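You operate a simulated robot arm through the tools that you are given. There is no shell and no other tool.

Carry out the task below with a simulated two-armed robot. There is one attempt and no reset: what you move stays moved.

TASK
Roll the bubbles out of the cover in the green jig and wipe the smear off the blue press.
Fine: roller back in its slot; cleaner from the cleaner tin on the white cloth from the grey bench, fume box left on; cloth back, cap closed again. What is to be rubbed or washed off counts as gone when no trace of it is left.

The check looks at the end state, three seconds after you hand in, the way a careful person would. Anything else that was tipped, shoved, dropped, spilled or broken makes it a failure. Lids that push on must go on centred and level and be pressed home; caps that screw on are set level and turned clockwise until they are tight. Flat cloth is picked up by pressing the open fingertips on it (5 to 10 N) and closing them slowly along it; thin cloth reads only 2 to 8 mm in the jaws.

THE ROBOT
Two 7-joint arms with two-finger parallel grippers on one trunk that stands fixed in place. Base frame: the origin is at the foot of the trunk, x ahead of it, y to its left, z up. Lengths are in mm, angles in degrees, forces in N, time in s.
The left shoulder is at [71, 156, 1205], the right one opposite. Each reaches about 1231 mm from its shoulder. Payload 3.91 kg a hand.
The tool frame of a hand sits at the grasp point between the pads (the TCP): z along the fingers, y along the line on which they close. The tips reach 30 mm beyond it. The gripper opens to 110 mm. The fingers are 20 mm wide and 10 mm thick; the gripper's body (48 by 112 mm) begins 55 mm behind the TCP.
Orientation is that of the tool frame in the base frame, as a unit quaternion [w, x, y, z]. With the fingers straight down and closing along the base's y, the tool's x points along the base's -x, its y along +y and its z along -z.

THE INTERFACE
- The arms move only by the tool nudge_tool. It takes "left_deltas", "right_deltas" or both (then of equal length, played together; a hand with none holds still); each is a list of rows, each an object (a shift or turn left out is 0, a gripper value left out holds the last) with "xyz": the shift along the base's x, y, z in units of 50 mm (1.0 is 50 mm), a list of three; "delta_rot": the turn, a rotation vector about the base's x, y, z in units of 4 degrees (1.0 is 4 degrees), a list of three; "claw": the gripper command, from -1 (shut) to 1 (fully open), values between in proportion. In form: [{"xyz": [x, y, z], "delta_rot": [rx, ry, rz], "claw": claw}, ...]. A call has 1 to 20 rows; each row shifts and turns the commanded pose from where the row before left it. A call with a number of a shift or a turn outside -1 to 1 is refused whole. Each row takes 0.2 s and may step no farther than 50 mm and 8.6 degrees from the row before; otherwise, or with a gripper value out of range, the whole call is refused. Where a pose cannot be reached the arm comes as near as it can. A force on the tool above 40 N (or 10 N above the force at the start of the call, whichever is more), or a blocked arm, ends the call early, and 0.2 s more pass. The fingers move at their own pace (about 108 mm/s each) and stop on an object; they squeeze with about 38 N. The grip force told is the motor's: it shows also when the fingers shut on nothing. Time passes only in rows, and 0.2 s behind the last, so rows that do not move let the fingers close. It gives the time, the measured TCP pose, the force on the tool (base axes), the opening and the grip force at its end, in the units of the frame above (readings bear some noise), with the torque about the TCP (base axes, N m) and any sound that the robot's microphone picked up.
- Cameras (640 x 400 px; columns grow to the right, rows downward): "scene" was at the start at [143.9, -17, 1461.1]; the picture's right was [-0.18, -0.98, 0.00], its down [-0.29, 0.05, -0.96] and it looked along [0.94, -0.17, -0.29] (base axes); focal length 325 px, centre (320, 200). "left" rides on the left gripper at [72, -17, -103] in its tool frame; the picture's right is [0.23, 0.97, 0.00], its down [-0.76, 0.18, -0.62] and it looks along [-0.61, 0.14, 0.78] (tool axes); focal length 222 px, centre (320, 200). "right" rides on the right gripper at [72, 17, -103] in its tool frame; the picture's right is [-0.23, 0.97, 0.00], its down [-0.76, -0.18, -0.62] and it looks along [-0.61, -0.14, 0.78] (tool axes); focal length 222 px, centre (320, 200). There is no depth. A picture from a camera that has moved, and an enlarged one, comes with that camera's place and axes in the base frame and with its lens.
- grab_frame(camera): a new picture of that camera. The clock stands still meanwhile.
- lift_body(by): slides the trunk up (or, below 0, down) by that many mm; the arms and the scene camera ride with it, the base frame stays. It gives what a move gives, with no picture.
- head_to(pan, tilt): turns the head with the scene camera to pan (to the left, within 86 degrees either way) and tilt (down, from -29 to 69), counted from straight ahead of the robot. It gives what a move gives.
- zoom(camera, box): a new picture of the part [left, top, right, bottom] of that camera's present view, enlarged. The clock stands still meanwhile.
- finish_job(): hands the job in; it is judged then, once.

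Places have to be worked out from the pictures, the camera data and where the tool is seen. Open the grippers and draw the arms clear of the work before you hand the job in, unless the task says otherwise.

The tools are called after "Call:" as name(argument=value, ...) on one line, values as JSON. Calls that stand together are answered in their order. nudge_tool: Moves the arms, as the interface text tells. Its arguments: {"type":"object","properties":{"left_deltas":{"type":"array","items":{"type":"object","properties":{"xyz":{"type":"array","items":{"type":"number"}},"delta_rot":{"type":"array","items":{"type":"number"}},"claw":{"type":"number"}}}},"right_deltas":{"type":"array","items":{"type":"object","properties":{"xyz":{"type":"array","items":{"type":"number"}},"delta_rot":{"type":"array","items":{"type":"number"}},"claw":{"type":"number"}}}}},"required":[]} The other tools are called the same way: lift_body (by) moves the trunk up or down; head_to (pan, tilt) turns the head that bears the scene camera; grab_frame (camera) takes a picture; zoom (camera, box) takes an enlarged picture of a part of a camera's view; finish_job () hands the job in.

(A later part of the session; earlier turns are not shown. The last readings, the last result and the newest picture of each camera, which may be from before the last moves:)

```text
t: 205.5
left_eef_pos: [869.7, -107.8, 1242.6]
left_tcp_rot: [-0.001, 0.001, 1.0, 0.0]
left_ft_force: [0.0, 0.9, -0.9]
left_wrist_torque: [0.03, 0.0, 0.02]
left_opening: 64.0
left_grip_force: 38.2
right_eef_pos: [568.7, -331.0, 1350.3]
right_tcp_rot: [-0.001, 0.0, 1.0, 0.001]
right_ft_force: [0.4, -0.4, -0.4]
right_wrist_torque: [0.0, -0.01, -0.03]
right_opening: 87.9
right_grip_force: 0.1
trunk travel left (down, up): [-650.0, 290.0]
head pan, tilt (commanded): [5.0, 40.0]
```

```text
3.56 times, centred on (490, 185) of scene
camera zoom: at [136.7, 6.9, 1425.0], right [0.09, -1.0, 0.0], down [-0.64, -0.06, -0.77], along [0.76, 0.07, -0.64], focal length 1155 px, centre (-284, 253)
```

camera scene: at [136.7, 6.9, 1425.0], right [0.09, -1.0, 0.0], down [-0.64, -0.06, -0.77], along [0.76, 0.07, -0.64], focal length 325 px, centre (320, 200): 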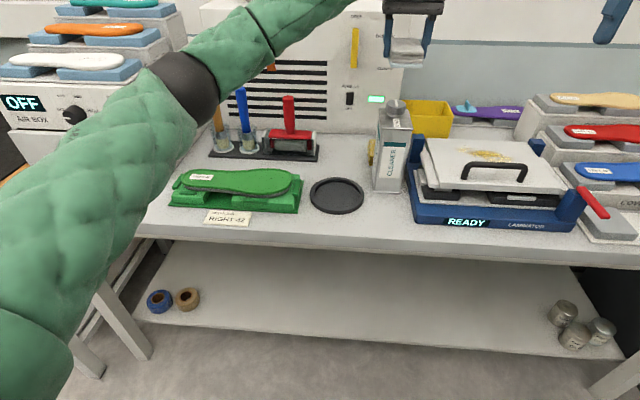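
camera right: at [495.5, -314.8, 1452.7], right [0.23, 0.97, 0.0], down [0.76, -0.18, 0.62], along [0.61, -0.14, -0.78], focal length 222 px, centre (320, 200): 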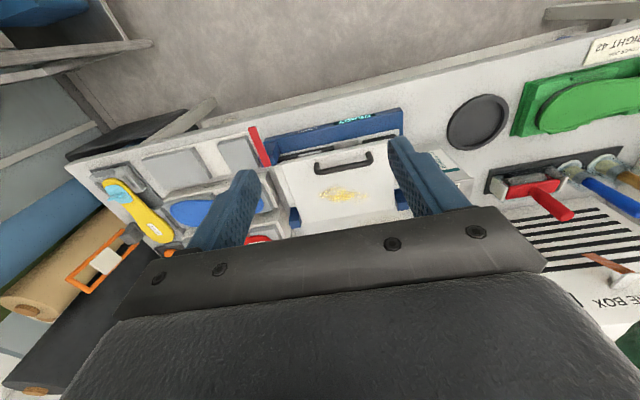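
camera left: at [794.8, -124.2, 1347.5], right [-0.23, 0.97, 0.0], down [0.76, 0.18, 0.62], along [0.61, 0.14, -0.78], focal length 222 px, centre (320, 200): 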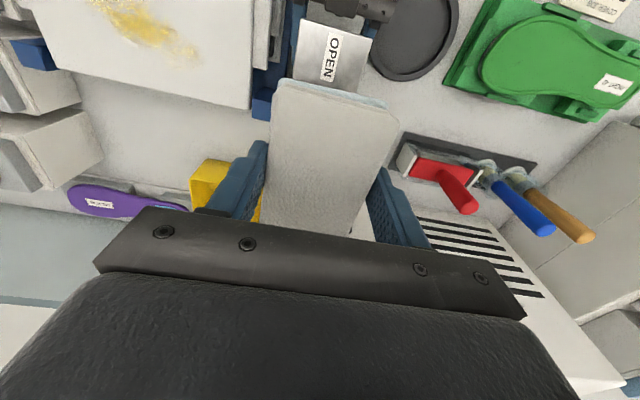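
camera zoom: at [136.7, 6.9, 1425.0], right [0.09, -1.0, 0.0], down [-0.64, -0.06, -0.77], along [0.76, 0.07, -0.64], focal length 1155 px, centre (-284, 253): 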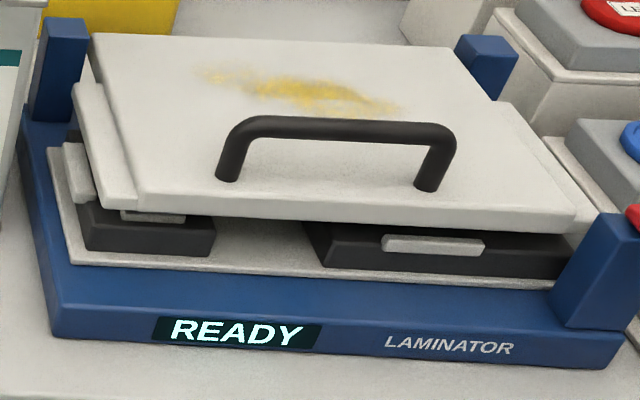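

The smear spans about x 815–897, y −400…−265 on the lid at z≈993; the cloth (100 mm long in x) covers it in one width. I move the left hand over the lid's left part, clear of the handle.

Call:
nudge_tool(left_deltas=[{"xyz": [-0.06, -0.7, 0]}, {"xyz": [-0.06, -0.7, 0]}, {"xyz": [-0.06, -0.7, 0]}, {"xyz": [-0.06, -0.74, 0]}, {"xyz": [0, 0, -0.8]}, {"xyz": [0, 0, -0.8]}, {"xyz": [0, 0, -0.8]}, {"xyz": [0, 0, -0.8]}, {"xyz": [0, 0, 0]}])

Call:
grab_frame(camera="scene")

Call:
grab_frame(camera="left")

Call:
zoom(camera="right", box=[240, 60, 460, 230])

```text
t: 207.5
left_eef_pos: [856.9, -250.5, 1084.2]
left_tcp_rot: [-0.001, 0.0, 1.0, 0.0]
left_ft_force: [-0.5, -0.4, -0.9]
left_wrist_torque: [0.03, -0.03, 0.03]
left_opening: 64.2
left_grip_force: 38.2
right_eef_pos: [566.9, -330.5, 1350.9]
right_tcp_rot: [0.0, 0.0, 1.0, 0.002]
right_ft_force: [-0.6, 0.6, 0.5]
right_wrist_torque: [0.0, -0.02, 0.03]
right_opening: 88.2
right_grip_force: 0.1
trunk travel left (down, up): [-650.0, 290.0]
head pan, tilt (commanded): [5.0, 40.0]
```

```text
taken
camera scene: at [135.9, 6.8, 1425.1], right [0.09, -1.0, 0.0], down [-0.64, -0.06, -0.77], along [0.76, 0.07, -0.64], focal length 325 px, centre (320, 200)
```

scene: 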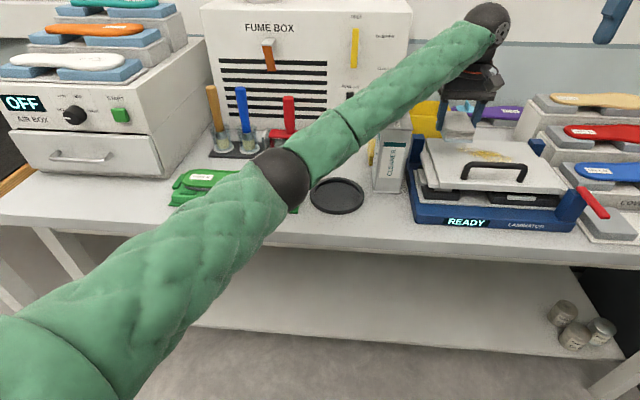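

```text
taken
camera left: at [783.5, -267.8, 1188.0], right [-0.23, 0.97, 0.0], down [0.76, 0.18, 0.62], along [0.61, 0.14, -0.78], focal length 222 px, centre (320, 200)
```

left: 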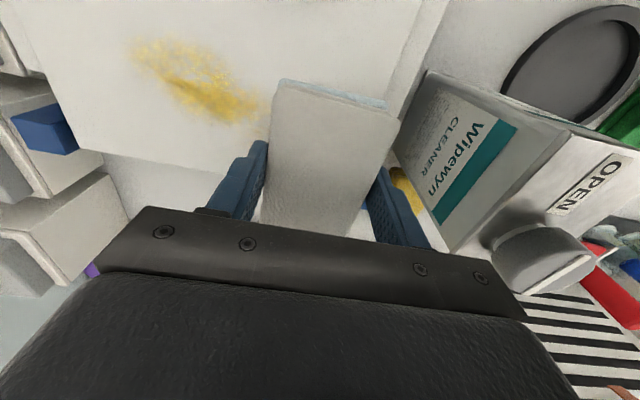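

```text
2.35 times, centred on (350, 145) of right
camera zoom: at [494.7, -314.7, 1452.8], right [0.23, 0.97, 0.0], down [0.76, -0.18, 0.62], along [0.61, -0.14, -0.78], focal length 523 px, centre (249, 329)
```

zoom: 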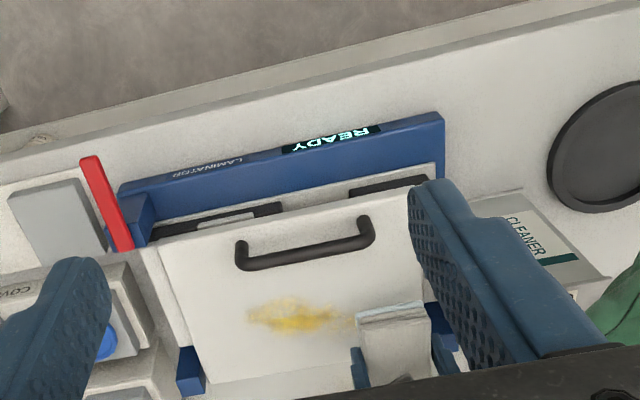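

The cloth is over the lid beside the smear and everything is clear. I lower it in steps until it touches.

Call:
nudge_tool(left_deltas=[{"xyz": [0, 0, -0.5]}, {"xyz": [0, 0, -0.3]}, {"xyz": [0, 0, -0.1]}, {"xyz": [0, 0, 0]}])

Call:
nudge_tool(left_deltas=[{"xyz": [0, 0, -0.06]}, {"xyz": [0, 0, 0]}])

Call:
nudge_tool(left_deltas=[{"xyz": [0, 0, -0.04]}, {"xyz": [0, 0, 0]}])

```text
t: 208.5
left_eef_pos: [857.4, -248.4, 1038.5]
left_tcp_rot: [0.001, 0.0, 1.0, 0.0]
left_ft_force: [0.0, -0.7, -0.7]
left_wrist_torque: [-0.02, 0.01, -0.01]
left_opening: 64.1
left_grip_force: 38.1
right_eef_pos: [567.8, -331.3, 1350.5]
right_tcp_rot: [-0.001, 0.0, 1.0, 0.0]
right_ft_force: [-0.1, -0.5, -0.7]
right_wrist_torque: [0.02, 0.02, 0.04]
right_opening: 87.9
right_grip_force: 0.2
trunk travel left (down, up): [-650.0, 290.0]
head pan, tilt (commanded): [5.0, 40.0]
```

```text
t: 209.1
left_eef_pos: [857.7, -247.5, 1035.9]
left_tcp_rot: [-0.001, 0.0, 1.0, 0.0]
left_ft_force: [0.7, -0.4, 0.1]
left_wrist_torque: [0.01, -0.03, 0.02]
left_opening: 64.1
left_grip_force: 38.4
right_eef_pos: [568.1, -331.8, 1351.1]
right_tcp_rot: [-0.001, 0.0, 1.0, 0.0]
right_ft_force: [-0.6, 0.4, 0.1]
right_wrist_torque: [-0.02, 0.0, 0.02]
right_opening: 88.1
right_grip_force: 0.1
trunk travel left (down, up): [-650.0, 290.0]
head pan, tilt (commanded): [5.0, 40.0]
```

```text
t: 209.7
left_eef_pos: [856.5, -248.4, 1034.5]
left_tcp_rot: [0.0, 0.0, 1.0, 0.0]
left_ft_force: [0.4, 0.4, 5.9]
left_wrist_torque: [0.05, 0.24, -0.05]
left_opening: 63.9
left_grip_force: 38.3
right_eef_pos: [569.1, -331.2, 1350.1]
right_tcp_rot: [0.0, 0.0, 1.0, 0.0]
right_ft_force: [0.4, -0.3, 0.5]
right_wrist_torque: [-0.02, 0.03, -0.01]
right_opening: 88.3
right_grip_force: 0.1
trunk travel left (down, up): [-650.0, 290.0]
head pan, tilt (commanded): [5.0, 40.0]
```

Touching with about 6 N, but more at the near end (torque +0.24). I tilt the hand about 0.6° around y to lay the cloth flat and press slightly more.

Call:
nudge_tool(left_deltas=[{"delta_rot": [0, 0.15, 0]}, {"xyz": [0, 0, -0.01]}, {"xyz": [0, 0, 0]}])

```text
t: 210.5
left_eef_pos: [857.7, -248.3, 1033.9]
left_tcp_rot: [-0.004, 0.0, 1.0, 0.0]
left_ft_force: [5.1, 1.0, 13.6]
left_wrist_torque: [0.02, -1.05, 0.05]
left_opening: 64.0
left_grip_force: 38.0
right_eef_pos: [567.2, -331.3, 1350.3]
right_tcp_rot: [0.0, 0.001, 1.0, 0.0]
right_ft_force: [0.4, 1.0, 0.5]
right_wrist_torque: [0.01, 0.0, 0.05]
right_opening: 88.2
right_grip_force: 0.0
trunk travel left (down, up): [-650.0, 290.0]
head pan, tilt (commanded): [5.0, 40.0]
```

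Now the far end bears, so level is in between. I turn back 0.4° and check.

Call:
nudge_tool(left_deltas=[{"delta_rot": [0, -0.1, 0]}, {"xyz": [0, 0, 0]}])

```text
t: 211.1
left_eef_pos: [856.9, -250.0, 1034.4]
left_tcp_rot: [-0.002, 0.001, 1.0, -0.001]
left_ft_force: [0.2, 1.9, 14.8]
left_wrist_torque: [0.08, 0.27, -0.02]
left_opening: 64.2
left_grip_force: 38.0
right_eef_pos: [567.1, -330.4, 1350.8]
right_tcp_rot: [0.0, 0.0, 1.0, 0.0]
right_ft_force: [0.4, 0.7, 0.1]
right_wrist_torque: [-0.01, 0.0, 0.03]
right_opening: 88.0
right_grip_force: 0.1
trunk travel left (down, up): [-650.0, 290.0]
head pan, tilt (commanded): [5.0, 40.0]
```

Nearly flat at 15 N. I ease slightly and start a first stroke in −y across the smear, watching the drag.

Call:
nudge_tool(left_deltas=[{"xyz": [0, 0, 0.008]}, {"xyz": [0, -0.12, 0]}, {"xyz": [0, -0.12, 0]}, {"xyz": [0, -0.12, 0]}, {"xyz": [0, -0.12, 0]}, {"xyz": [0, -0.12, 0]}, {"xyz": [0, -0.12, 0]}, {"xyz": [0, -0.12, 0]}, {"xyz": [0, 0, 0]}])

Call:
zoom(camera="right", box=[240, 60, 460, 230])

Call:
grab_frame(camera="left")

```text
t: 213.1
left_eef_pos: [856.7, -290.8, 1034.2]
left_tcp_rot: [-0.002, 0.001, 1.0, 0.0]
left_ft_force: [-0.6, 4.2, 13.6]
left_wrist_torque: [0.19, 0.09, -0.02]
left_opening: 64.0
left_grip_force: 37.6
right_eef_pos: [567.5, -330.7, 1350.9]
right_tcp_rot: [0.0, 0.0, 1.0, -0.001]
right_ft_force: [0.1, 0.0, 0.3]
right_wrist_torque: [0.0, -0.01, 0.03]
right_opening: 87.7
right_grip_force: 0.1
trunk travel left (down, up): [-650.0, 290.0]
head pan, tilt (commanded): [5.0, 40.0]
```

```text
2.35 times, centred on (350, 145) of right
camera zoom: at [494.4, -313.7, 1453.2], right [0.23, 0.97, 0.0], down [0.76, -0.18, 0.62], along [0.61, -0.14, -0.78], focal length 523 px, centre (249, 329)
```

zoom: 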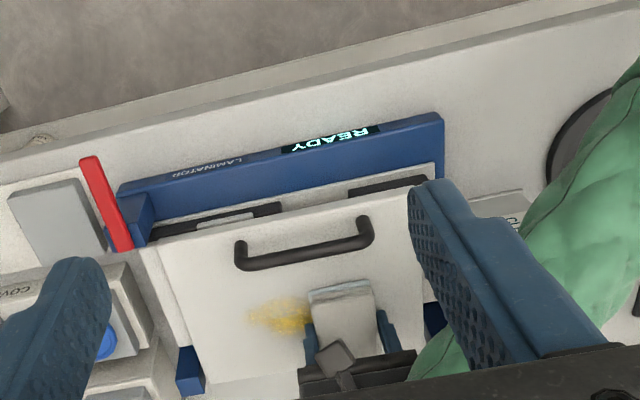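

```text
taken
camera left: at [783.3, -308.5, 1138.4], right [-0.23, 0.97, 0.0], down [0.76, 0.18, 0.62], along [0.6, 0.14, -0.78], focal length 222 px, centre (320, 200)
```

left: 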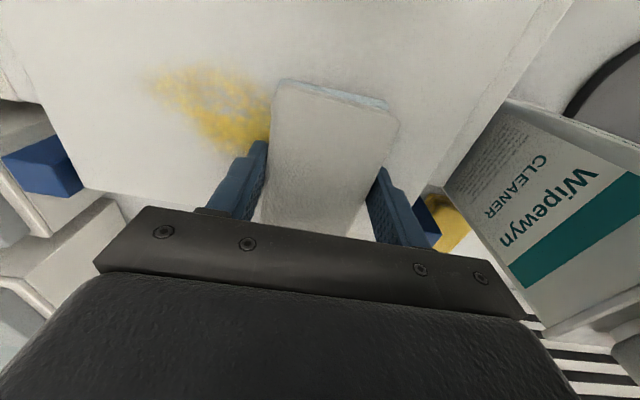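

Drag is small (4 N). I continue the stroke across the whole smear to y≈−418.

Call:
nudge_tool(left_deltas=[{"xyz": [0, -0.14, 0]}, {"xyz": [0, -0.14, 0]}, {"xyz": [0, -0.14, 0]}, {"xyz": [0, -0.14, 0]}, {"xyz": [0, -0.14, 0]}, {"xyz": [0, -0.14, 0]}, {"xyz": [0, -0.14, 0]}, {"xyz": [0, -0.14, 0]}, {"xyz": [0, -0.14, 0]}, {"xyz": [0, 0, 0]}])

Call:
nudge_tool(left_deltas=[{"xyz": [0, -0.14, 0]}, {"xyz": [0, -0.14, 0]}, {"xyz": [0, -0.14, 0]}, {"xyz": [0, -0.14, 0]}, {"xyz": [0, -0.14, 0]}, {"xyz": [0, -0.14, 0]}, {"xyz": [0, -0.14, 0]}, {"xyz": [0, -0.14, 0]}, {"xyz": [0, -0.14, 0]}, {"xyz": [0, 0, 0]}])

Call:
zoom(camera="right", box=[240, 60, 460, 230])

Call:
zoom(camera="scene", box=[400, 100, 580, 240])

```text
t: 215.3
left_eef_pos: [857.8, -354.6, 1034.7]
left_tcp_rot: [-0.003, -0.001, 1.0, 0.0]
left_ft_force: [0.2, 0.4, -0.9]
left_wrist_torque: [0.02, 0.0, -0.02]
left_opening: 64.1
left_grip_force: 38.4
right_eef_pos: [568.7, -331.7, 1349.4]
right_tcp_rot: [0.0, 0.0, 1.0, 0.001]
right_ft_force: [0.7, 0.1, -0.2]
right_wrist_torque: [-0.01, 0.0, -0.04]
right_opening: 87.9
right_grip_force: 0.0
trunk travel left (down, up): [-650.0, 290.0]
head pan, tilt (commanded): [5.0, 40.0]
```

```text
t: 217.5
left_eef_pos: [856.3, -402.9, 1033.9]
left_tcp_rot: [-0.002, 0.001, 1.0, 0.0]
left_ft_force: [0.6, 0.6, 7.6]
left_wrist_torque: [-0.05, -0.01, 0.02]
left_opening: 64.3
left_grip_force: 37.8
left hand out of reach, approached as far as the arm can: row 8, 9
right_eef_pos: [567.3, -330.9, 1350.7]
right_tcp_rot: [0.001, -0.001, 1.0, 0.0]
right_ft_force: [0.4, -0.6, -0.5]
right_wrist_torque: [-0.03, -0.02, 0.02]
right_opening: 88.1
right_grip_force: 0.0
trunk travel left (down, up): [-650.0, 290.0]
head pan, tilt (commanded): [5.0, 40.0]
```

```text
2.35 times, centred on (350, 145) of right
camera zoom: at [495.1, -314.3, 1452.8], right [0.23, 0.97, 0.0], down [0.76, -0.18, 0.62], along [0.61, -0.14, -0.78], focal length 523 px, centre (249, 329)
```

zoom: 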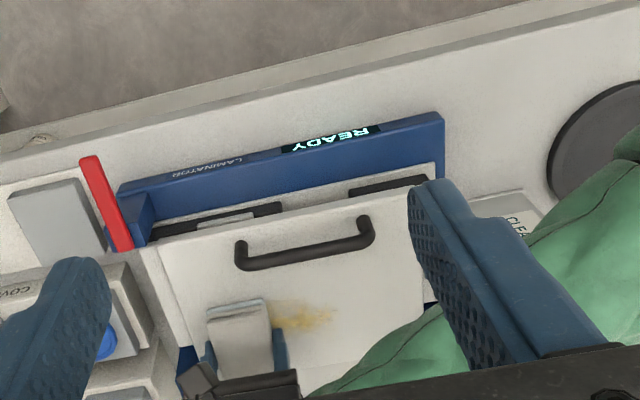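

```text
2.86 times, centred on (490, 170) of scene
camera zoom: at [136.2, 7.2, 1425.0], right [0.09, -1.0, 0.0], down [-0.64, -0.06, -0.77], along [0.76, 0.07, -0.64], focal length 928 px, centre (-166, 286)
```

zoom: 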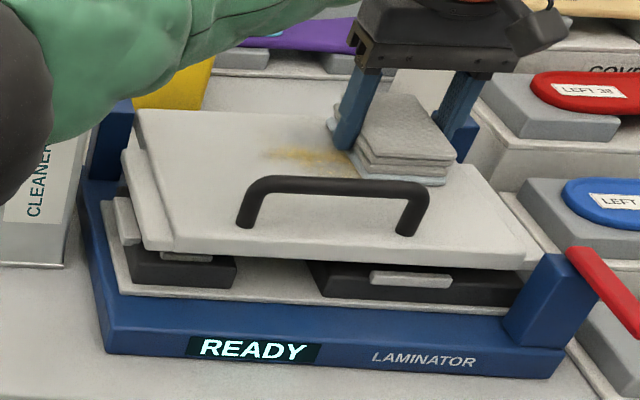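

The smear is fading where the cloth bore; in the middle the contact was lost, and −403 is the left arm's reach limit (enough for the cloth's width). I stroke back with about 1 mm more pressure and check the force on the way.

Call:
nudge_tool(left_deltas=[{"xyz": [0, 0, -0.01]}, {"xyz": [0, 0.14, -0.003]}, {"xyz": [0, 0.14, -0.003]}, {"xyz": [0, 0.14, -0.003]}, {"xyz": [0, 0.14, -0.003]}, {"xyz": [0, 0.14, -0.003]}, {"xyz": [0, 0.14, -0.003]}, {"xyz": [0, 0, 0]}])

Call:
nudge_tool(left_deltas=[{"xyz": [0, 0.14, 0]}, {"xyz": [0, 0.14, 0]}, {"xyz": [0, 0.14, 0]}, {"xyz": [0, 0, 0]}])

```text
t: 219.3
left_eef_pos: [853.8, -362.4, 1033.4]
left_tcp_rot: [-0.001, 0.001, 1.0, 0.0]
left_ft_force: [2.3, -14.2, 35.7]
left_wrist_torque: [-0.39, 0.17, -0.03]
left_opening: 64.1
left_grip_force: 37.9
right_eef_pos: [565.2, -332.2, 1351.3]
right_tcp_rot: [0.001, 0.001, 1.0, 0.001]
right_ft_force: [-0.5, -0.7, 0.2]
right_wrist_torque: [-0.01, -0.02, 0.01]
right_opening: 88.0
right_grip_force: 0.2
trunk travel left (down, up): [-650.0, 290.0]
head pan, tilt (commanded): [5.0, 40.0]
```

```text
t: 220.3
left_eef_pos: [855.0, -342.7, 1034.0]
left_tcp_rot: [0.0, 0.001, 1.0, 0.0]
left_ft_force: [-0.6, -14.7, 34.9]
left_wrist_torque: [-0.4, 0.04, -0.11]
left_opening: 64.4
left_grip_force: 38.6
right_eef_pos: [565.3, -332.0, 1351.9]
right_tcp_rot: [0.001, 0.0, 1.0, 0.001]
right_ft_force: [1.0, -0.4, 0.1]
right_wrist_torque: [0.0, 0.0, 0.0]
right_opening: 88.1
right_grip_force: 0.1
trunk travel left (down, up): [-650.0, 290.0]
head pan, tilt (commanded): [5.0, 40.0]
```

Now it presses too hard (35 N). I raise 2 mm and continue the stroke.

Call:
nudge_tool(left_deltas=[{"xyz": [0, 0, 0.045]}, {"xyz": [0, 0, 0]}])

Call:
nudge_tool(left_deltas=[{"xyz": [0, 0.14, 0]}, {"xyz": [0, 0.14, 0]}, {"xyz": [0, 0.14, 0]}, {"xyz": [0, 0.14, 0]}, {"xyz": [0, 0.14, 0]}, {"xyz": [0, 0.14, 0]}, {"xyz": [0, 0, 0]}])

Call:
zoom(camera="right", box=[240, 60, 460, 230])

Call:
grab_frame(camera="left")

```text
t: 220.9
left_eef_pos: [854.6, -339.5, 1034.1]
left_tcp_rot: [-0.001, 0.0, 1.0, 0.001]
left_ft_force: [-6.2, -4.9, 16.6]
left_wrist_torque: [-0.26, -0.18, -0.16]
left_opening: 64.1
left_grip_force: 38.1
right_eef_pos: [566.6, -330.4, 1350.9]
right_tcp_rot: [-0.001, 0.001, 1.0, 0.0]
right_ft_force: [0.3, 0.2, 0.3]
right_wrist_torque: [-0.05, 0.0, 0.04]
right_opening: 88.0
right_grip_force: 0.0
trunk travel left (down, up): [-650.0, 290.0]
head pan, tilt (commanded): [5.0, 40.0]
```

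```text
t: 222.5
left_eef_pos: [855.8, -298.3, 1035.8]
left_tcp_rot: [-0.001, -0.001, 1.0, 0.001]
left_ft_force: [0.5, -1.1, 0.3]
left_wrist_torque: [0.0, 0.02, 0.0]
left_opening: 64.0
left_grip_force: 38.4
right_eef_pos: [568.3, -332.0, 1349.7]
right_tcp_rot: [-0.001, 0.0, 1.0, 0.001]
right_ft_force: [0.0, -0.5, -1.0]
right_wrist_torque: [-0.01, 0.04, -0.02]
right_opening: 88.2
right_grip_force: 0.0
trunk travel left (down, up): [-650.0, 290.0]
head pan, tilt (commanded): [5.0, 40.0]
```

```text
2.35 times, centred on (350, 145) of right
camera zoom: at [495.6, -314.9, 1452.4], right [0.23, 0.97, 0.0], down [0.76, -0.18, 0.62], along [0.61, -0.14, -0.78], focal length 523 px, centre (249, 329)
```

zoom: 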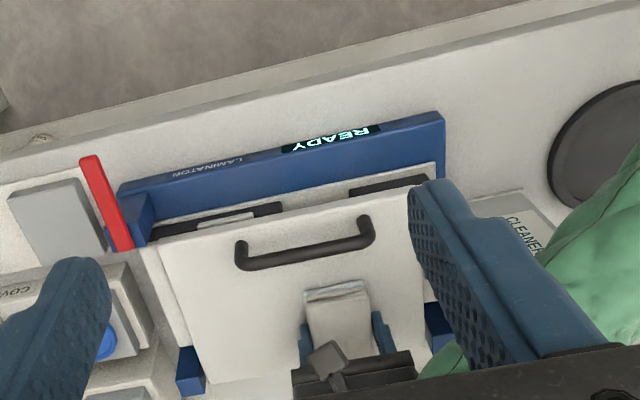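

```text
taken
camera left: at [782.4, -315.2, 1139.3], right [-0.23, 0.97, 0.0], down [0.76, 0.18, 0.62], along [0.6, 0.14, -0.78], focal length 222 px, centre (320, 200)
```

left: 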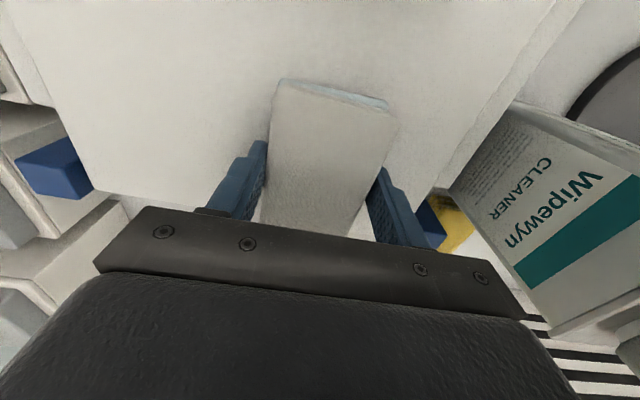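

The smear left of the cloth is gone. Around y≈−300 the contact faded, so I lower about 1.5 mm and wipe over this part again, toward −245 and back.

Call:
nudge_tool(left_deltas=[{"xyz": [0, 0, -0.035]}, {"xyz": [0, 0, 0]}])

Call:
nudge_tool(left_deltas=[{"xyz": [0, -0.14, 0]}, {"xyz": [0, -0.14, 0]}, {"xyz": [0, -0.14, 0]}, {"xyz": [0, 0.14, 0]}, {"xyz": [0, 0.14, 0]}, {"xyz": [0, 0.14, 0]}, {"xyz": [0, 0.14, 0]}, {"xyz": [0, 0.14, 0]}, {"xyz": [0, 0, 0]}])

Call:
nudge_tool(left_deltas=[{"xyz": [0, 0.14, 0]}, {"xyz": [0, 0.14, 0]}, {"xyz": [0, 0.14, 0]}, {"xyz": [0, 0.14, 0]}, {"xyz": [0, 0.14, 0]}, {"xyz": [0, 0, 0]}])

Call:
zoom(camera="right", box=[240, 60, 460, 230])

```text
t: 223.1
left_eef_pos: [855.0, -297.6, 1033.7]
left_tcp_rot: [-0.003, 0.0, 1.0, 0.0]
left_ft_force: [1.3, -1.2, 0.1]
left_wrist_torque: [0.03, 0.01, -0.04]
left_opening: 64.1
left_grip_force: 38.3
right_eef_pos: [568.4, -330.4, 1349.3]
right_tcp_rot: [0.0, 0.0, 1.0, -0.001]
right_ft_force: [-0.8, 0.4, -1.4]
right_wrist_torque: [0.01, -0.02, 0.04]
right_opening: 88.1
right_grip_force: 0.0
trunk travel left (down, up): [-650.0, 290.0]
head pan, tilt (commanded): [5.0, 40.0]
```

```text
t: 225.1
left_eef_pos: [856.9, -285.4, 1033.0]
left_tcp_rot: [-0.002, 0.001, 1.0, -0.001]
left_ft_force: [1.7, -4.2, 8.9]
left_wrist_torque: [-0.06, -0.02, 0.0]
left_opening: 64.1
left_grip_force: 37.9
right_eef_pos: [567.5, -331.6, 1350.1]
right_tcp_rot: [0.0, 0.0, 1.0, 0.002]
right_ft_force: [-1.3, -0.5, -1.2]
right_wrist_torque: [-0.01, -0.03, 0.02]
right_opening: 88.0
right_grip_force: 0.1
trunk travel left (down, up): [-650.0, 290.0]
head pan, tilt (commanded): [5.0, 40.0]
```

```text
t: 226.5
left_eef_pos: [855.8, -248.9, 1033.4]
left_tcp_rot: [-0.001, 0.0, 1.0, 0.001]
left_ft_force: [1.8, -3.5, 14.1]
left_wrist_torque: [-0.05, 0.09, -0.02]
left_opening: 64.3
left_grip_force: 38.2
right_eef_pos: [567.5, -331.8, 1350.9]
right_tcp_rot: [0.0, 0.0, 1.0, 0.002]
right_ft_force: [1.2, 0.6, 0.6]
right_wrist_torque: [0.01, -0.03, -0.01]
right_opening: 88.2
right_grip_force: 0.0
trunk travel left (down, up): [-650.0, 290.0]
head pan, tilt (commanded): [5.0, 40.0]
```

```text
2.35 times, centred on (350, 145) of right
camera zoom: at [494.4, -314.7, 1453.0], right [0.23, 0.97, 0.0], down [0.76, -0.18, 0.62], along [0.61, -0.14, -0.78], focal length 523 px, centre (249, 329)
```

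zoom: 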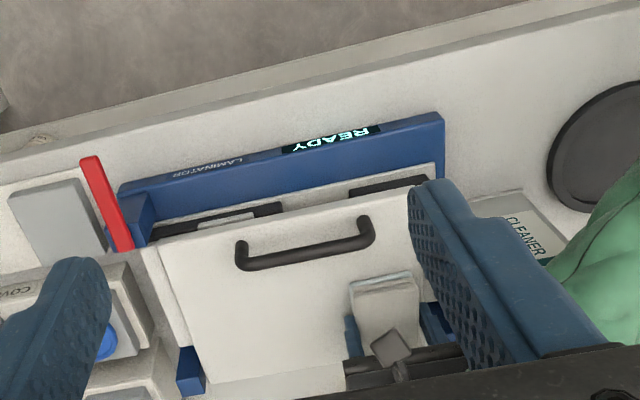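

The lid looks clean. I lift the cloth off and inspect the lid closely from both cameras.

Call:
nudge_tool(left_deltas=[{"xyz": [0, 0, 0.3]}, {"xyz": [0, 0.2, 0.8]}, {"xyz": [0, 0.4, 0.8]}, {"xyz": [0, 0.8, 0.8]}, {"xyz": [0, 0.8, 0.8]}, {"xyz": [0, 0, 0]}])

Call:
zoom(camera="right", box=[270, 130, 400, 220])

Call:
zoom(camera="scene", box=[400, 120, 580, 240])

Call:
grab_frame(camera="left")

```text
refused: row 4 steps farther than a row can; nothing moved
```

```text
4.44 times, centred on (335, 175) of right
camera zoom: at [494.4, -314.7, 1453.0], right [0.23, 0.97, 0.0], down [0.76, -0.18, 0.62], along [0.61, -0.14, -0.78], focal length 987 px, centre (253, 311)
```

zoom: 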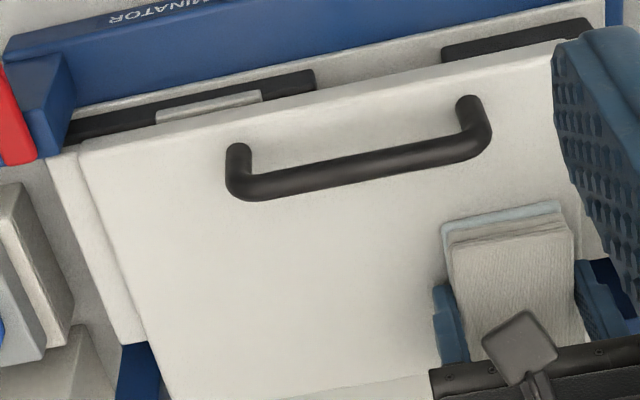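

```text
3.33 times, centred on (490, 180) of scene
camera zoom: at [135.6, 6.8, 1425.2], right [0.09, -1.0, 0.0], down [-0.64, -0.06, -0.77], along [0.76, 0.07, -0.64], focal length 1083 px, centre (-247, 267)
```

zoom: 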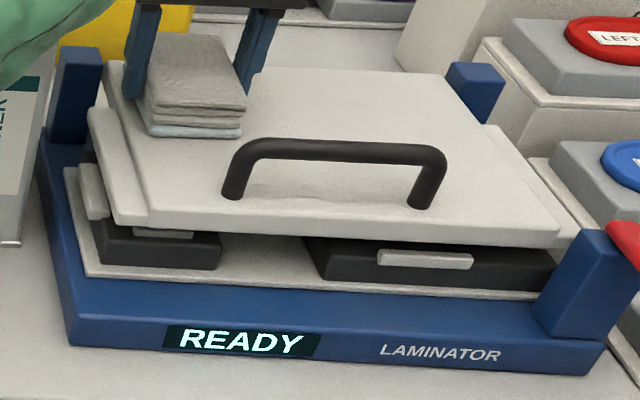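

```text
taken
camera left: at [782.8, -266.3, 1137.9], right [-0.23, 0.97, 0.0], down [0.76, 0.18, 0.62], along [0.6, 0.14, -0.78], focal length 222 px, centre (320, 200)
```

left: 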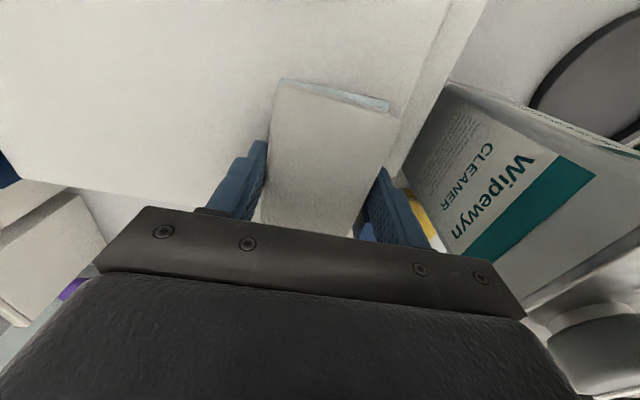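

The lift was refused for too long a step; nothing moved. I lift straight up first, then look.

Call:
nudge_tool(left_deltas=[{"xyz": [0, 0, 0.3]}, {"xyz": [0, 0, 0.8]}, {"xyz": [0, 0, 0.9]}, {"xyz": [0, 0, 0.9]}, {"xyz": [0, 0, 0.9]}, {"xyz": [0, 0, 0]}])

Call:
zoom(camera="right", box=[270, 130, 400, 220])

Call:
zoom(camera="scene", box=[420, 140, 560, 220])

Call:
zoom(camera="left", box=[0, 0, 320, 200])

```text
t: 227.9
left_eef_pos: [855.6, -247.9, 1222.1]
left_tcp_rot: [-0.003, 0.0, 1.0, 0.0]
left_ft_force: [0.8, -0.4, -0.7]
left_wrist_torque: [0.0, 0.01, -0.01]
left_opening: 64.1
left_grip_force: 38.0
right_eef_pos: [569.1, -331.1, 1349.1]
right_tcp_rot: [-0.001, -0.001, 1.0, 0.001]
right_ft_force: [0.3, -0.2, -0.7]
right_wrist_torque: [0.02, -0.01, 0.0]
right_opening: 88.0
right_grip_force: 0.1
trunk travel left (down, up): [-650.0, 290.0]
head pan, tilt (commanded): [5.0, 40.0]
```

```text
4.44 times, centred on (335, 175) of right
camera zoom: at [496.9, -314.6, 1451.9], right [0.23, 0.97, 0.0], down [0.76, -0.18, 0.62], along [0.61, -0.14, -0.78], focal length 987 px, centre (253, 311)
```

zoom: 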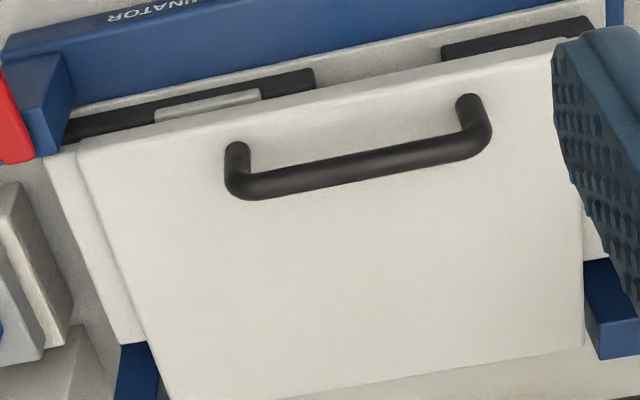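

```text
4.57 times, centred on (490, 180) of scene
camera zoom: at [138.0, 6.9, 1424.8], right [0.09, -1.0, 0.0], down [-0.64, -0.06, -0.77], along [0.76, 0.07, -0.64], focal length 1486 px, centre (-457, 291)
```

zoom: 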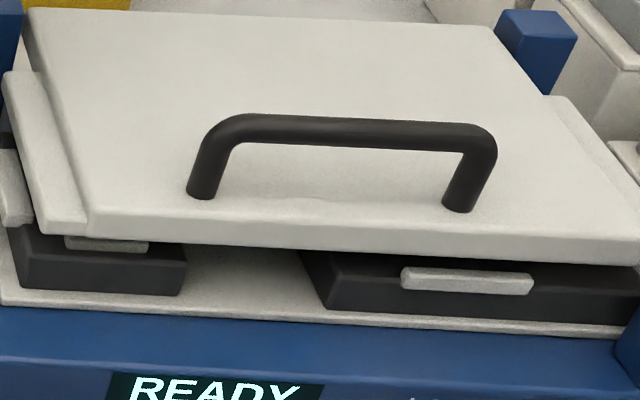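

```text
2.00 times, centred on (160, 100) of left
camera zoom: at [781.5, -265.7, 1326.7], right [-0.23, 0.97, 0.0], down [0.77, 0.18, 0.62], along [0.6, 0.14, -0.79], focal length 444 px, centre (640, 400)
```

zoom: 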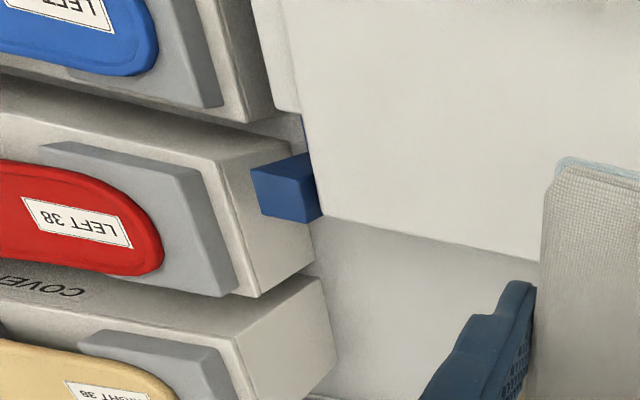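

The lid is spotless. I carry the cloth back to above its own place on the bench.

Call:
nudge_tool(left_deltas=[{"xyz": [0.373, 0.85, 0], "delta_rot": [0, -0.05, 0]}, {"xyz": [0.373, 0.85, 0]}, {"xyz": [0.373, 0.85, 0]}, {"xyz": [0.373, 0.85, 0]}, {"xyz": [0.374, 0.85, 0]}, {"xyz": [0.374, 0.85, 0]}, {"xyz": [0, 0, -0.7]}, {"xyz": [0, 0, -0.9]}, {"xyz": [0, 0, -0.9]}, {"xyz": [0, 0, -0.9]}, {"xyz": [0, 0, -0.9]}, {"xyz": [0, 0, 0]}])

Call:
grab_frame(camera="left")

Call:
zoom(camera="scene", box=[290, 60, 430, 190])

```text
t: 230.5
left_eef_pos: [969.3, 5.5, 1007.4]
left_tcp_rot: [0.0, 0.0, 1.0, 0.0]
left_ft_force: [-0.9, 0.0, 0.3]
left_wrist_torque: [0.01, 0.01, -0.02]
left_opening: 64.1
left_grip_force: 38.1
right_eef_pos: [567.9, -329.9, 1350.4]
right_tcp_rot: [0.0, 0.0, 1.0, 0.0]
right_ft_force: [-0.4, 0.9, 0.7]
right_wrist_torque: [0.01, 0.0, -0.01]
right_opening: 88.0
right_grip_force: 0.2
trunk travel left (down, up): [-650.0, 290.0]
head pan, tilt (commanded): [5.0, 40.0]
```

```text
taken
camera left: at [895.5, -12.8, 1111.9], right [-0.23, 0.97, 0.0], down [0.76, 0.18, 0.62], along [0.61, 0.14, -0.78], focal length 222 px, centre (320, 200)
```

left: 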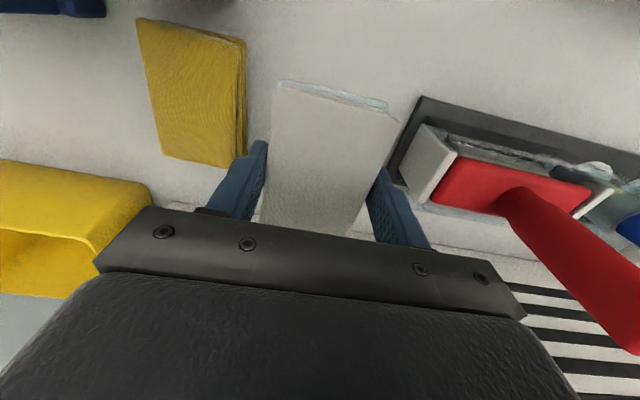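

```text
3.08 times, centred on (360, 125) of scene
camera zoom: at [136.3, 7.1, 1425.0], right [0.09, -1.0, 0.0], down [-0.64, -0.06, -0.77], along [0.76, 0.07, -0.64], focal length 1000 px, centre (197, 431)
```

zoom: 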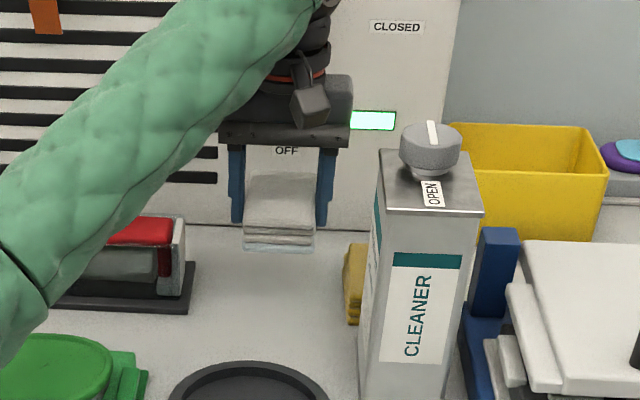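

Right above its spot (within 2 mm). I lower it gently to the bench.

Call:
nudge_tool(left_deltas=[{"xyz": [-0.02, 0.03, -0.5]}, {"xyz": [0, 0, -0.4]}, {"xyz": [0, 0, -0.3]}, {"xyz": [0, 0, -0.1]}, {"xyz": [0, 0, 0]}])

Call:
nudge_tool(left_deltas=[{"xyz": [0, 0, -0.05]}, {"xyz": [0, 0, -0.03]}, {"xyz": [0, 0, 0]}])

```text
t: 231.7
left_eef_pos: [968.0, 6.1, 942.4]
left_tcp_rot: [-0.001, 0.0, 1.0, 0.0]
left_ft_force: [1.4, -0.5, -0.9]
left_wrist_torque: [-0.03, 0.0, -0.04]
left_opening: 64.1
left_grip_force: 37.5
right_eef_pos: [568.6, -331.6, 1349.6]
right_tcp_rot: [0.0, 0.0, 1.0, 0.0]
right_ft_force: [-0.2, 0.6, 0.1]
right_wrist_torque: [0.0, -0.02, -0.01]
right_opening: 88.0
right_grip_force: 0.1
trunk travel left (down, up): [-650.0, 290.0]
head pan, tilt (commanded): [5.0, 40.0]
```

```text
t: 232.5
left_eef_pos: [968.0, 6.8, 937.2]
left_tcp_rot: [0.0, 0.002, 1.0, 0.0]
left_ft_force: [-0.6, 0.1, -2.0]
left_wrist_torque: [-0.01, 0.02, 0.0]
left_opening: 64.1
left_grip_force: 38.2
right_eef_pos: [567.6, -331.8, 1348.8]
right_tcp_rot: [-0.001, 0.001, 1.0, 0.0]
right_ft_force: [-0.2, -0.2, 0.1]
right_wrist_torque: [0.01, 0.0, -0.01]
right_opening: 87.8
right_grip_force: 0.1
trunk travel left (down, up): [-650.0, 290.0]
head pan, tilt (commanded): [5.0, 40.0]
```

Not touching yet; I lower by another 1.5 mm at a time.

Call:
nudge_tool(left_deltas=[{"xyz": [0, 0, -0.03]}, {"xyz": [0, 0, 0]}])

Call:
nudge_tool(left_deltas=[{"xyz": [0, 0, -0.02]}, {"xyz": [0, 0, 0]}])

Call:
zoom(camera="scene", box=[310, 100, 400, 180])

```text
t: 233.1
left_eef_pos: [967.4, 5.9, 937.4]
left_tcp_rot: [0.0, 0.0, 1.0, 0.0]
left_ft_force: [0.8, 0.4, 2.2]
left_wrist_torque: [0.05, 0.11, -0.04]
left_opening: 64.2
left_grip_force: 37.7
right_eef_pos: [567.8, -331.5, 1349.6]
right_tcp_rot: [-0.001, 0.0, 1.0, 0.0]
right_ft_force: [0.2, 0.2, -0.9]
right_wrist_torque: [0.0, -0.02, 0.01]
right_opening: 88.0
right_grip_force: 0.1
trunk travel left (down, up): [-650.0, 290.0]
head pan, tilt (commanded): [5.0, 40.0]
```

```text
t: 233.7
left_eef_pos: [966.2, 6.5, 935.9]
left_tcp_rot: [0.0, 0.0, 1.0, 0.0]
left_ft_force: [3.6, 1.4, 7.9]
left_wrist_torque: [0.06, 0.27, 0.0]
left_opening: 64.3
left_grip_force: 38.4
right_eef_pos: [567.5, -330.8, 1350.1]
right_tcp_rot: [0.0, 0.0, 1.0, 0.0]
right_ft_force: [0.1, -0.4, -0.4]
right_wrist_torque: [0.03, -0.02, 0.01]
right_opening: 87.8
right_grip_force: 0.0
trunk travel left (down, up): [-650.0, 290.0]
head pan, tilt (commanded): [5.0, 40.0]
```

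```text
5.00 times, centred on (355, 140) of scene
camera zoom: at [136.4, 7.1, 1425.1], right [0.09, -1.0, 0.0], down [-0.64, -0.06, -0.77], along [0.76, 0.07, -0.64], focal length 1625 px, centre (145, 500)
```

zoom: 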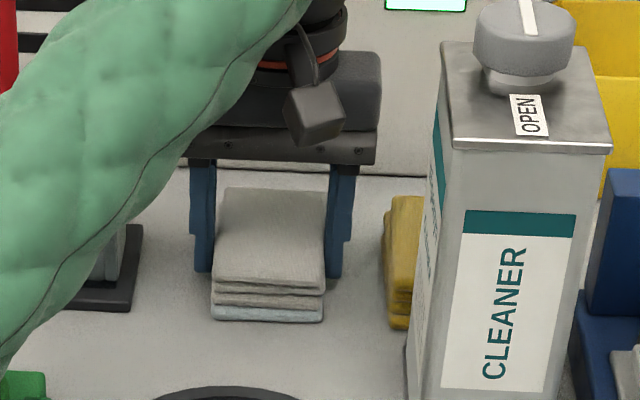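

The cloth rests at its original spot. I open the left fingers a little and lift the hand straight up.

Call:
nudge_tool(left_deltas=[{"xyz": [0, 0, 0.01]}, {"claw": 0.25}, {"claw": 0.35}, {"claw": 0.35}, {"xyz": [0, 0, 0.3]}, {"xyz": [0, 0, 0.6]}, {"xyz": [0, 0, 0.9]}, {"xyz": [0, 0, 0.9]}, {"xyz": [0, 0, 0.9]}, {"xyz": [0, 0, 0.9]}, {"xyz": [0, 0, 0.9]}, {"xyz": [0, 0, 0]}])

Call:
grab_frame(camera="left")

Call:
grab_frame(camera="scene")

```text
t: 236.3
left_eef_pos: [970.3, 6.7, 1207.2]
left_tcp_rot: [-0.001, 0.0, 1.0, 0.0]
left_ft_force: [0.6, 0.5, -0.2]
left_wrist_torque: [0.03, 0.03, 0.0]
left_opening: 74.5
left_grip_force: 0.1
right_eef_pos: [570.2, -331.6, 1349.2]
right_tcp_rot: [-0.001, 0.0, 1.0, 0.0]
right_ft_force: [-0.3, 0.0, 0.5]
right_wrist_torque: [-0.02, 0.04, -0.02]
right_opening: 88.0
right_grip_force: 0.1
trunk travel left (down, up): [-650.0, 290.0]
head pan, tilt (commanded): [5.0, 40.0]
```

```text
taken
camera left: at [896.4, -10.2, 1311.3], right [-0.23, 0.97, 0.0], down [0.76, 0.18, 0.62], along [0.61, 0.14, -0.78], focal length 222 px, centre (320, 200)
```

left: 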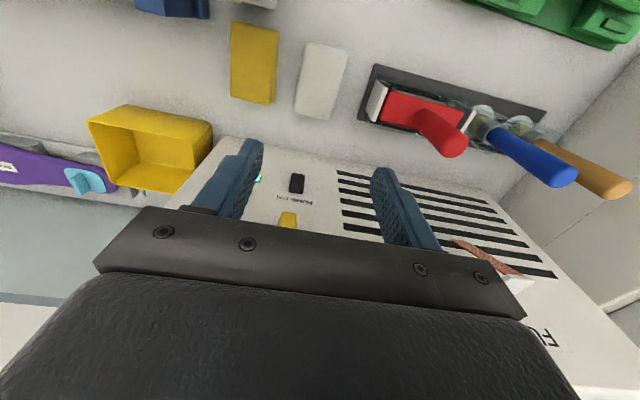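

```text
taken
camera scene: at [137.8, 7.4, 1424.8], right [0.09, -1.0, 0.0], down [-0.64, -0.06, -0.77], along [0.76, 0.07, -0.64], focal length 325 px, centre (320, 200)
```

scene: 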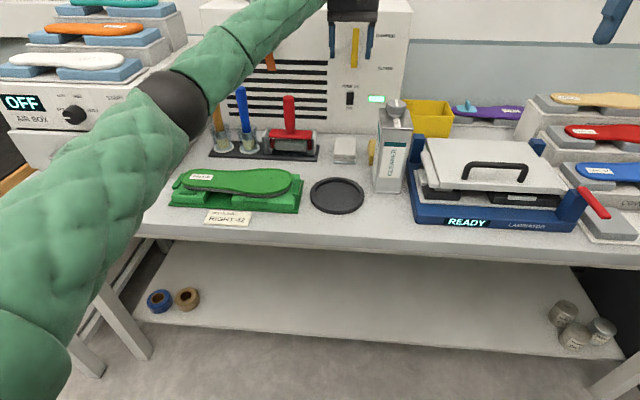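

The cloth is back and the lid clean. Now the cap must be closed: I bring the right hand back to hold the tin, retracing its path.

Call:
nudge_tool(right_deltas=[{"delta_rot": [0, -0.25, 0]}, {"xyz": [0.119, 0.279, -0.441], "delta_rot": [0, -1, 0]}, {"xyz": [0.119, 0.279, -0.441], "delta_rot": [0, -1, 0]}, {"xyz": [0.119, 0.279, -0.441], "delta_rot": [0, -1, 0]}, {"xyz": [0.119, 0.279, -0.441], "delta_rot": [0, -1, 0]}, {"xyz": [0.119, 0.279, -0.441], "delta_rot": [0, -1, 0]}, {"xyz": [0.119, 0.279, -0.441], "delta_rot": [0, -1, 0]}, {"xyz": [0.119, 0.279, -0.441], "delta_rot": [0, -1, 0]}, {"xyz": [0.119, 0.279, -0.441], "delta_rot": [0, -1, 0]}, {"xyz": [0.119, 0.279, -0.441], "delta_rot": [0, -1, 0]}, {"xyz": [0.119, 0.279, -0.441], "delta_rot": [0, -1, 0]}, {"xyz": [0.119, 0.279, -0.441], "delta_rot": [0, -1, 0]}, {"xyz": [0.119, 0.279, -0.441], "delta_rot": [0, -1, 0]}, {"xyz": [0.119, 0.279, -0.441], "delta_rot": [0, -1, 0]}, {"xyz": [0.119, 0.279, -0.441], "delta_rot": [0, -1, 0]}, {"xyz": [0.119, 0.279, -0.441], "delta_rot": [0, -1, 0]}, {"xyz": [0.119, 0.279, -0.441], "delta_rot": [0, -1, 0]}, {"xyz": [0, 0, 0]}])

Call:
nudge_tool(right_deltas=[{"xyz": [0.4, 0, 0]}, {"xyz": [0.8, 0, 0]}, {"xyz": [0.6, 0, 0]}, {"xyz": [0, 0, 0]}])

Call:
grab_frame(camera="right")

Call:
zoom(camera="scene", box=[350, 70, 440, 210])

```text
t: 240.3
left_eef_pos: [968.0, 11.8, 1209.0]
left_tcp_rot: [0.001, -0.001, 1.0, 0.0]
left_ft_force: [0.1, 0.9, 0.0]
left_wrist_torque: [-0.03, 0.01, -0.01]
left_opening: 74.5
left_grip_force: 0.0
right_eef_pos: [609.0, -105.2, 894.5]
right_tcp_rot: [0.453, -0.002, 0.892, 0.003]
right_ft_force: [-0.1, -0.5, -0.5]
right_wrist_torque: [-0.02, 0.0, 0.02]
right_opening: 88.1
right_grip_force: 0.0
trunk travel left (down, up): [-650.0, 290.0]
head pan, tilt (commanded): [5.0, 40.0]
stopped in row 18 (right hand): the force on the tool passed its limit at 207 N (the readings are from after the stop); the commanded pose is now the measured one
```

```text
t: 240.6
left_eef_pos: [968.8, 8.1, 1206.8]
left_tcp_rot: [0.0, -0.002, 1.0, 0.002]
left_ft_force: [-0.7, -0.4, -0.3]
left_wrist_torque: [0.02, -0.01, -0.02]
left_opening: 74.1
left_grip_force: 0.1
right_eef_pos: [608.7, -107.5, 893.6]
right_tcp_rot: [0.45, -0.002, 0.893, 0.004]
right_ft_force: [-9.4, -0.1, 8.8]
right_wrist_torque: [-0.56, -0.25, -0.38]
right_opening: 87.7
right_grip_force: 0.2
trunk travel left (down, up): [-650.0, 290.0]
head pan, tilt (commanded): [5.0, 40.0]
stopped in row 1 (right hand): the force on the tool passed its limit at 66 N (the readings are from after the stop); the commanded pose is now the measured one
```

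```text
taken
camera right: at [482.6, -91.4, 896.3], right [0.13, 0.97, 0.19], down [-0.05, -0.18, 0.98], along [0.99, -0.13, 0.02], focal length 222 px, centre (320, 200)
```

right: 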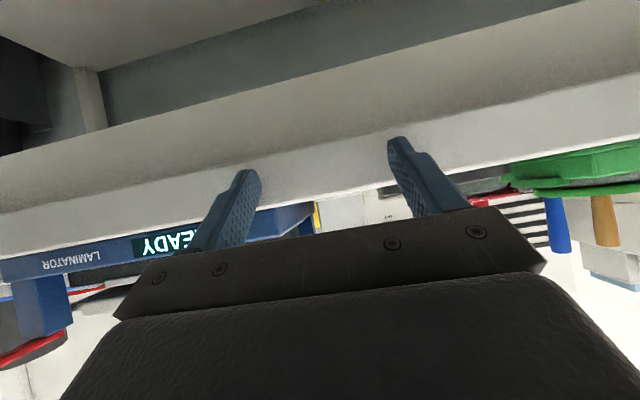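

```text
2.86 times, centred on (395, 140) of scene
camera zoom: at [136.5, 5.5, 1424.9], right [0.09, -1.0, 0.0], down [-0.64, -0.05, -0.77], along [0.76, 0.07, -0.64], focal length 928 px, centre (106, 371)
```

zoom: 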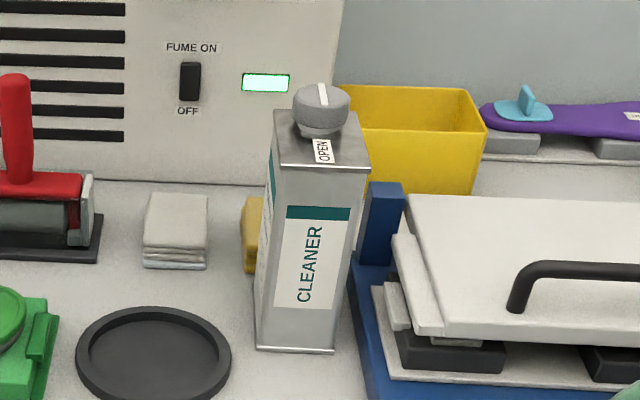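

The right hand struck the bench's front edge and stopped low in front of it. I look at the whole situation before moving anything.

Call:
grab_frame(camera="scene")

Call:
grab_frame(camera="left")

Call:
head_to(pan=-15, tilt=55)

Call:
grab_frame(camera="scene")

```text
taken
camera scene: at [136.5, 5.5, 1424.9], right [0.09, -1.0, 0.0], down [-0.64, -0.05, -0.77], along [0.76, 0.07, -0.64], focal length 325 px, centre (320, 200)
```

scene: 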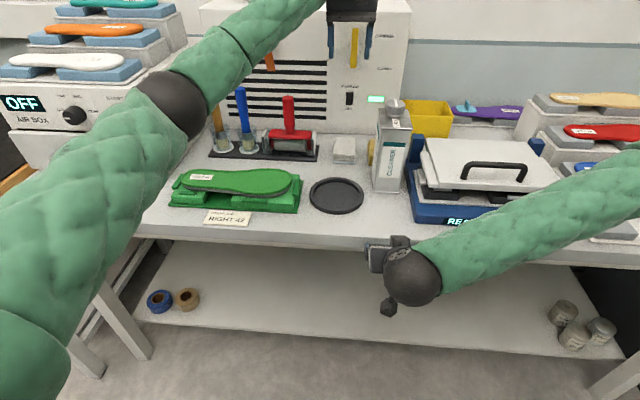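

```text
taken
camera left: at [895.6, -9.6, 1311.8], right [-0.23, 0.97, 0.0], down [0.76, 0.18, 0.62], along [0.61, 0.14, -0.78], focal length 222 px, centre (320, 200)
```

left: 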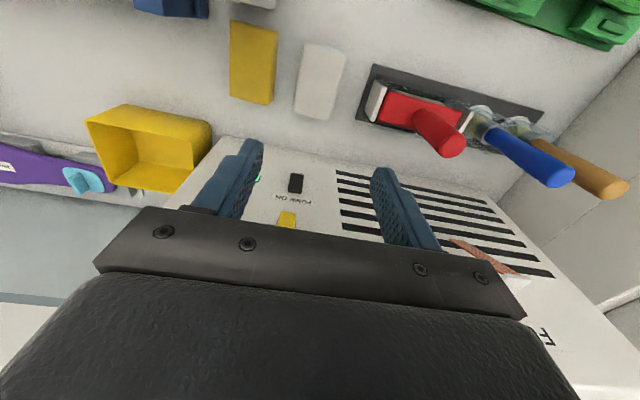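

```text
t: 241.4
left_eef_pos: [969.7, 9.0, 1207.1]
left_tcp_rot: [0.0, 0.0, 1.0, 0.0]
left_ft_force: [0.4, 0.0, -0.5]
left_wrist_torque: [-0.02, -0.01, -0.01]
left_opening: 74.3
left_grip_force: 0.1
right_eef_pos: [608.7, -105.8, 893.9]
right_tcp_rot: [0.45, -0.003, 0.893, 0.005]
right_ft_force: [-6.7, -1.7, 0.4]
right_wrist_torque: [-0.12, 0.05, -0.36]
right_opening: 89.0
right_grip_force: 0.7
trunk travel left (down, up): [-650.0, 290.0]
head pan, tilt (commanded): [-15.0, 55.0]
```

```text
taken
camera scene: at [121.4, -19.0, 1404.3], right [-0.26, -0.97, 0.0], down [-0.79, 0.21, -0.57], along [0.55, -0.15, -0.82], focal length 325 px, centre (320, 200)
```

scene: 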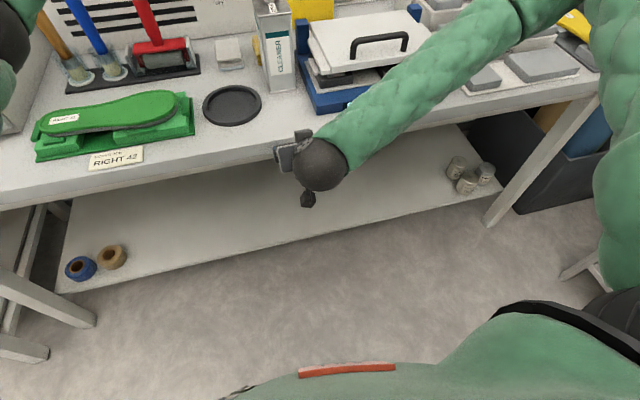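

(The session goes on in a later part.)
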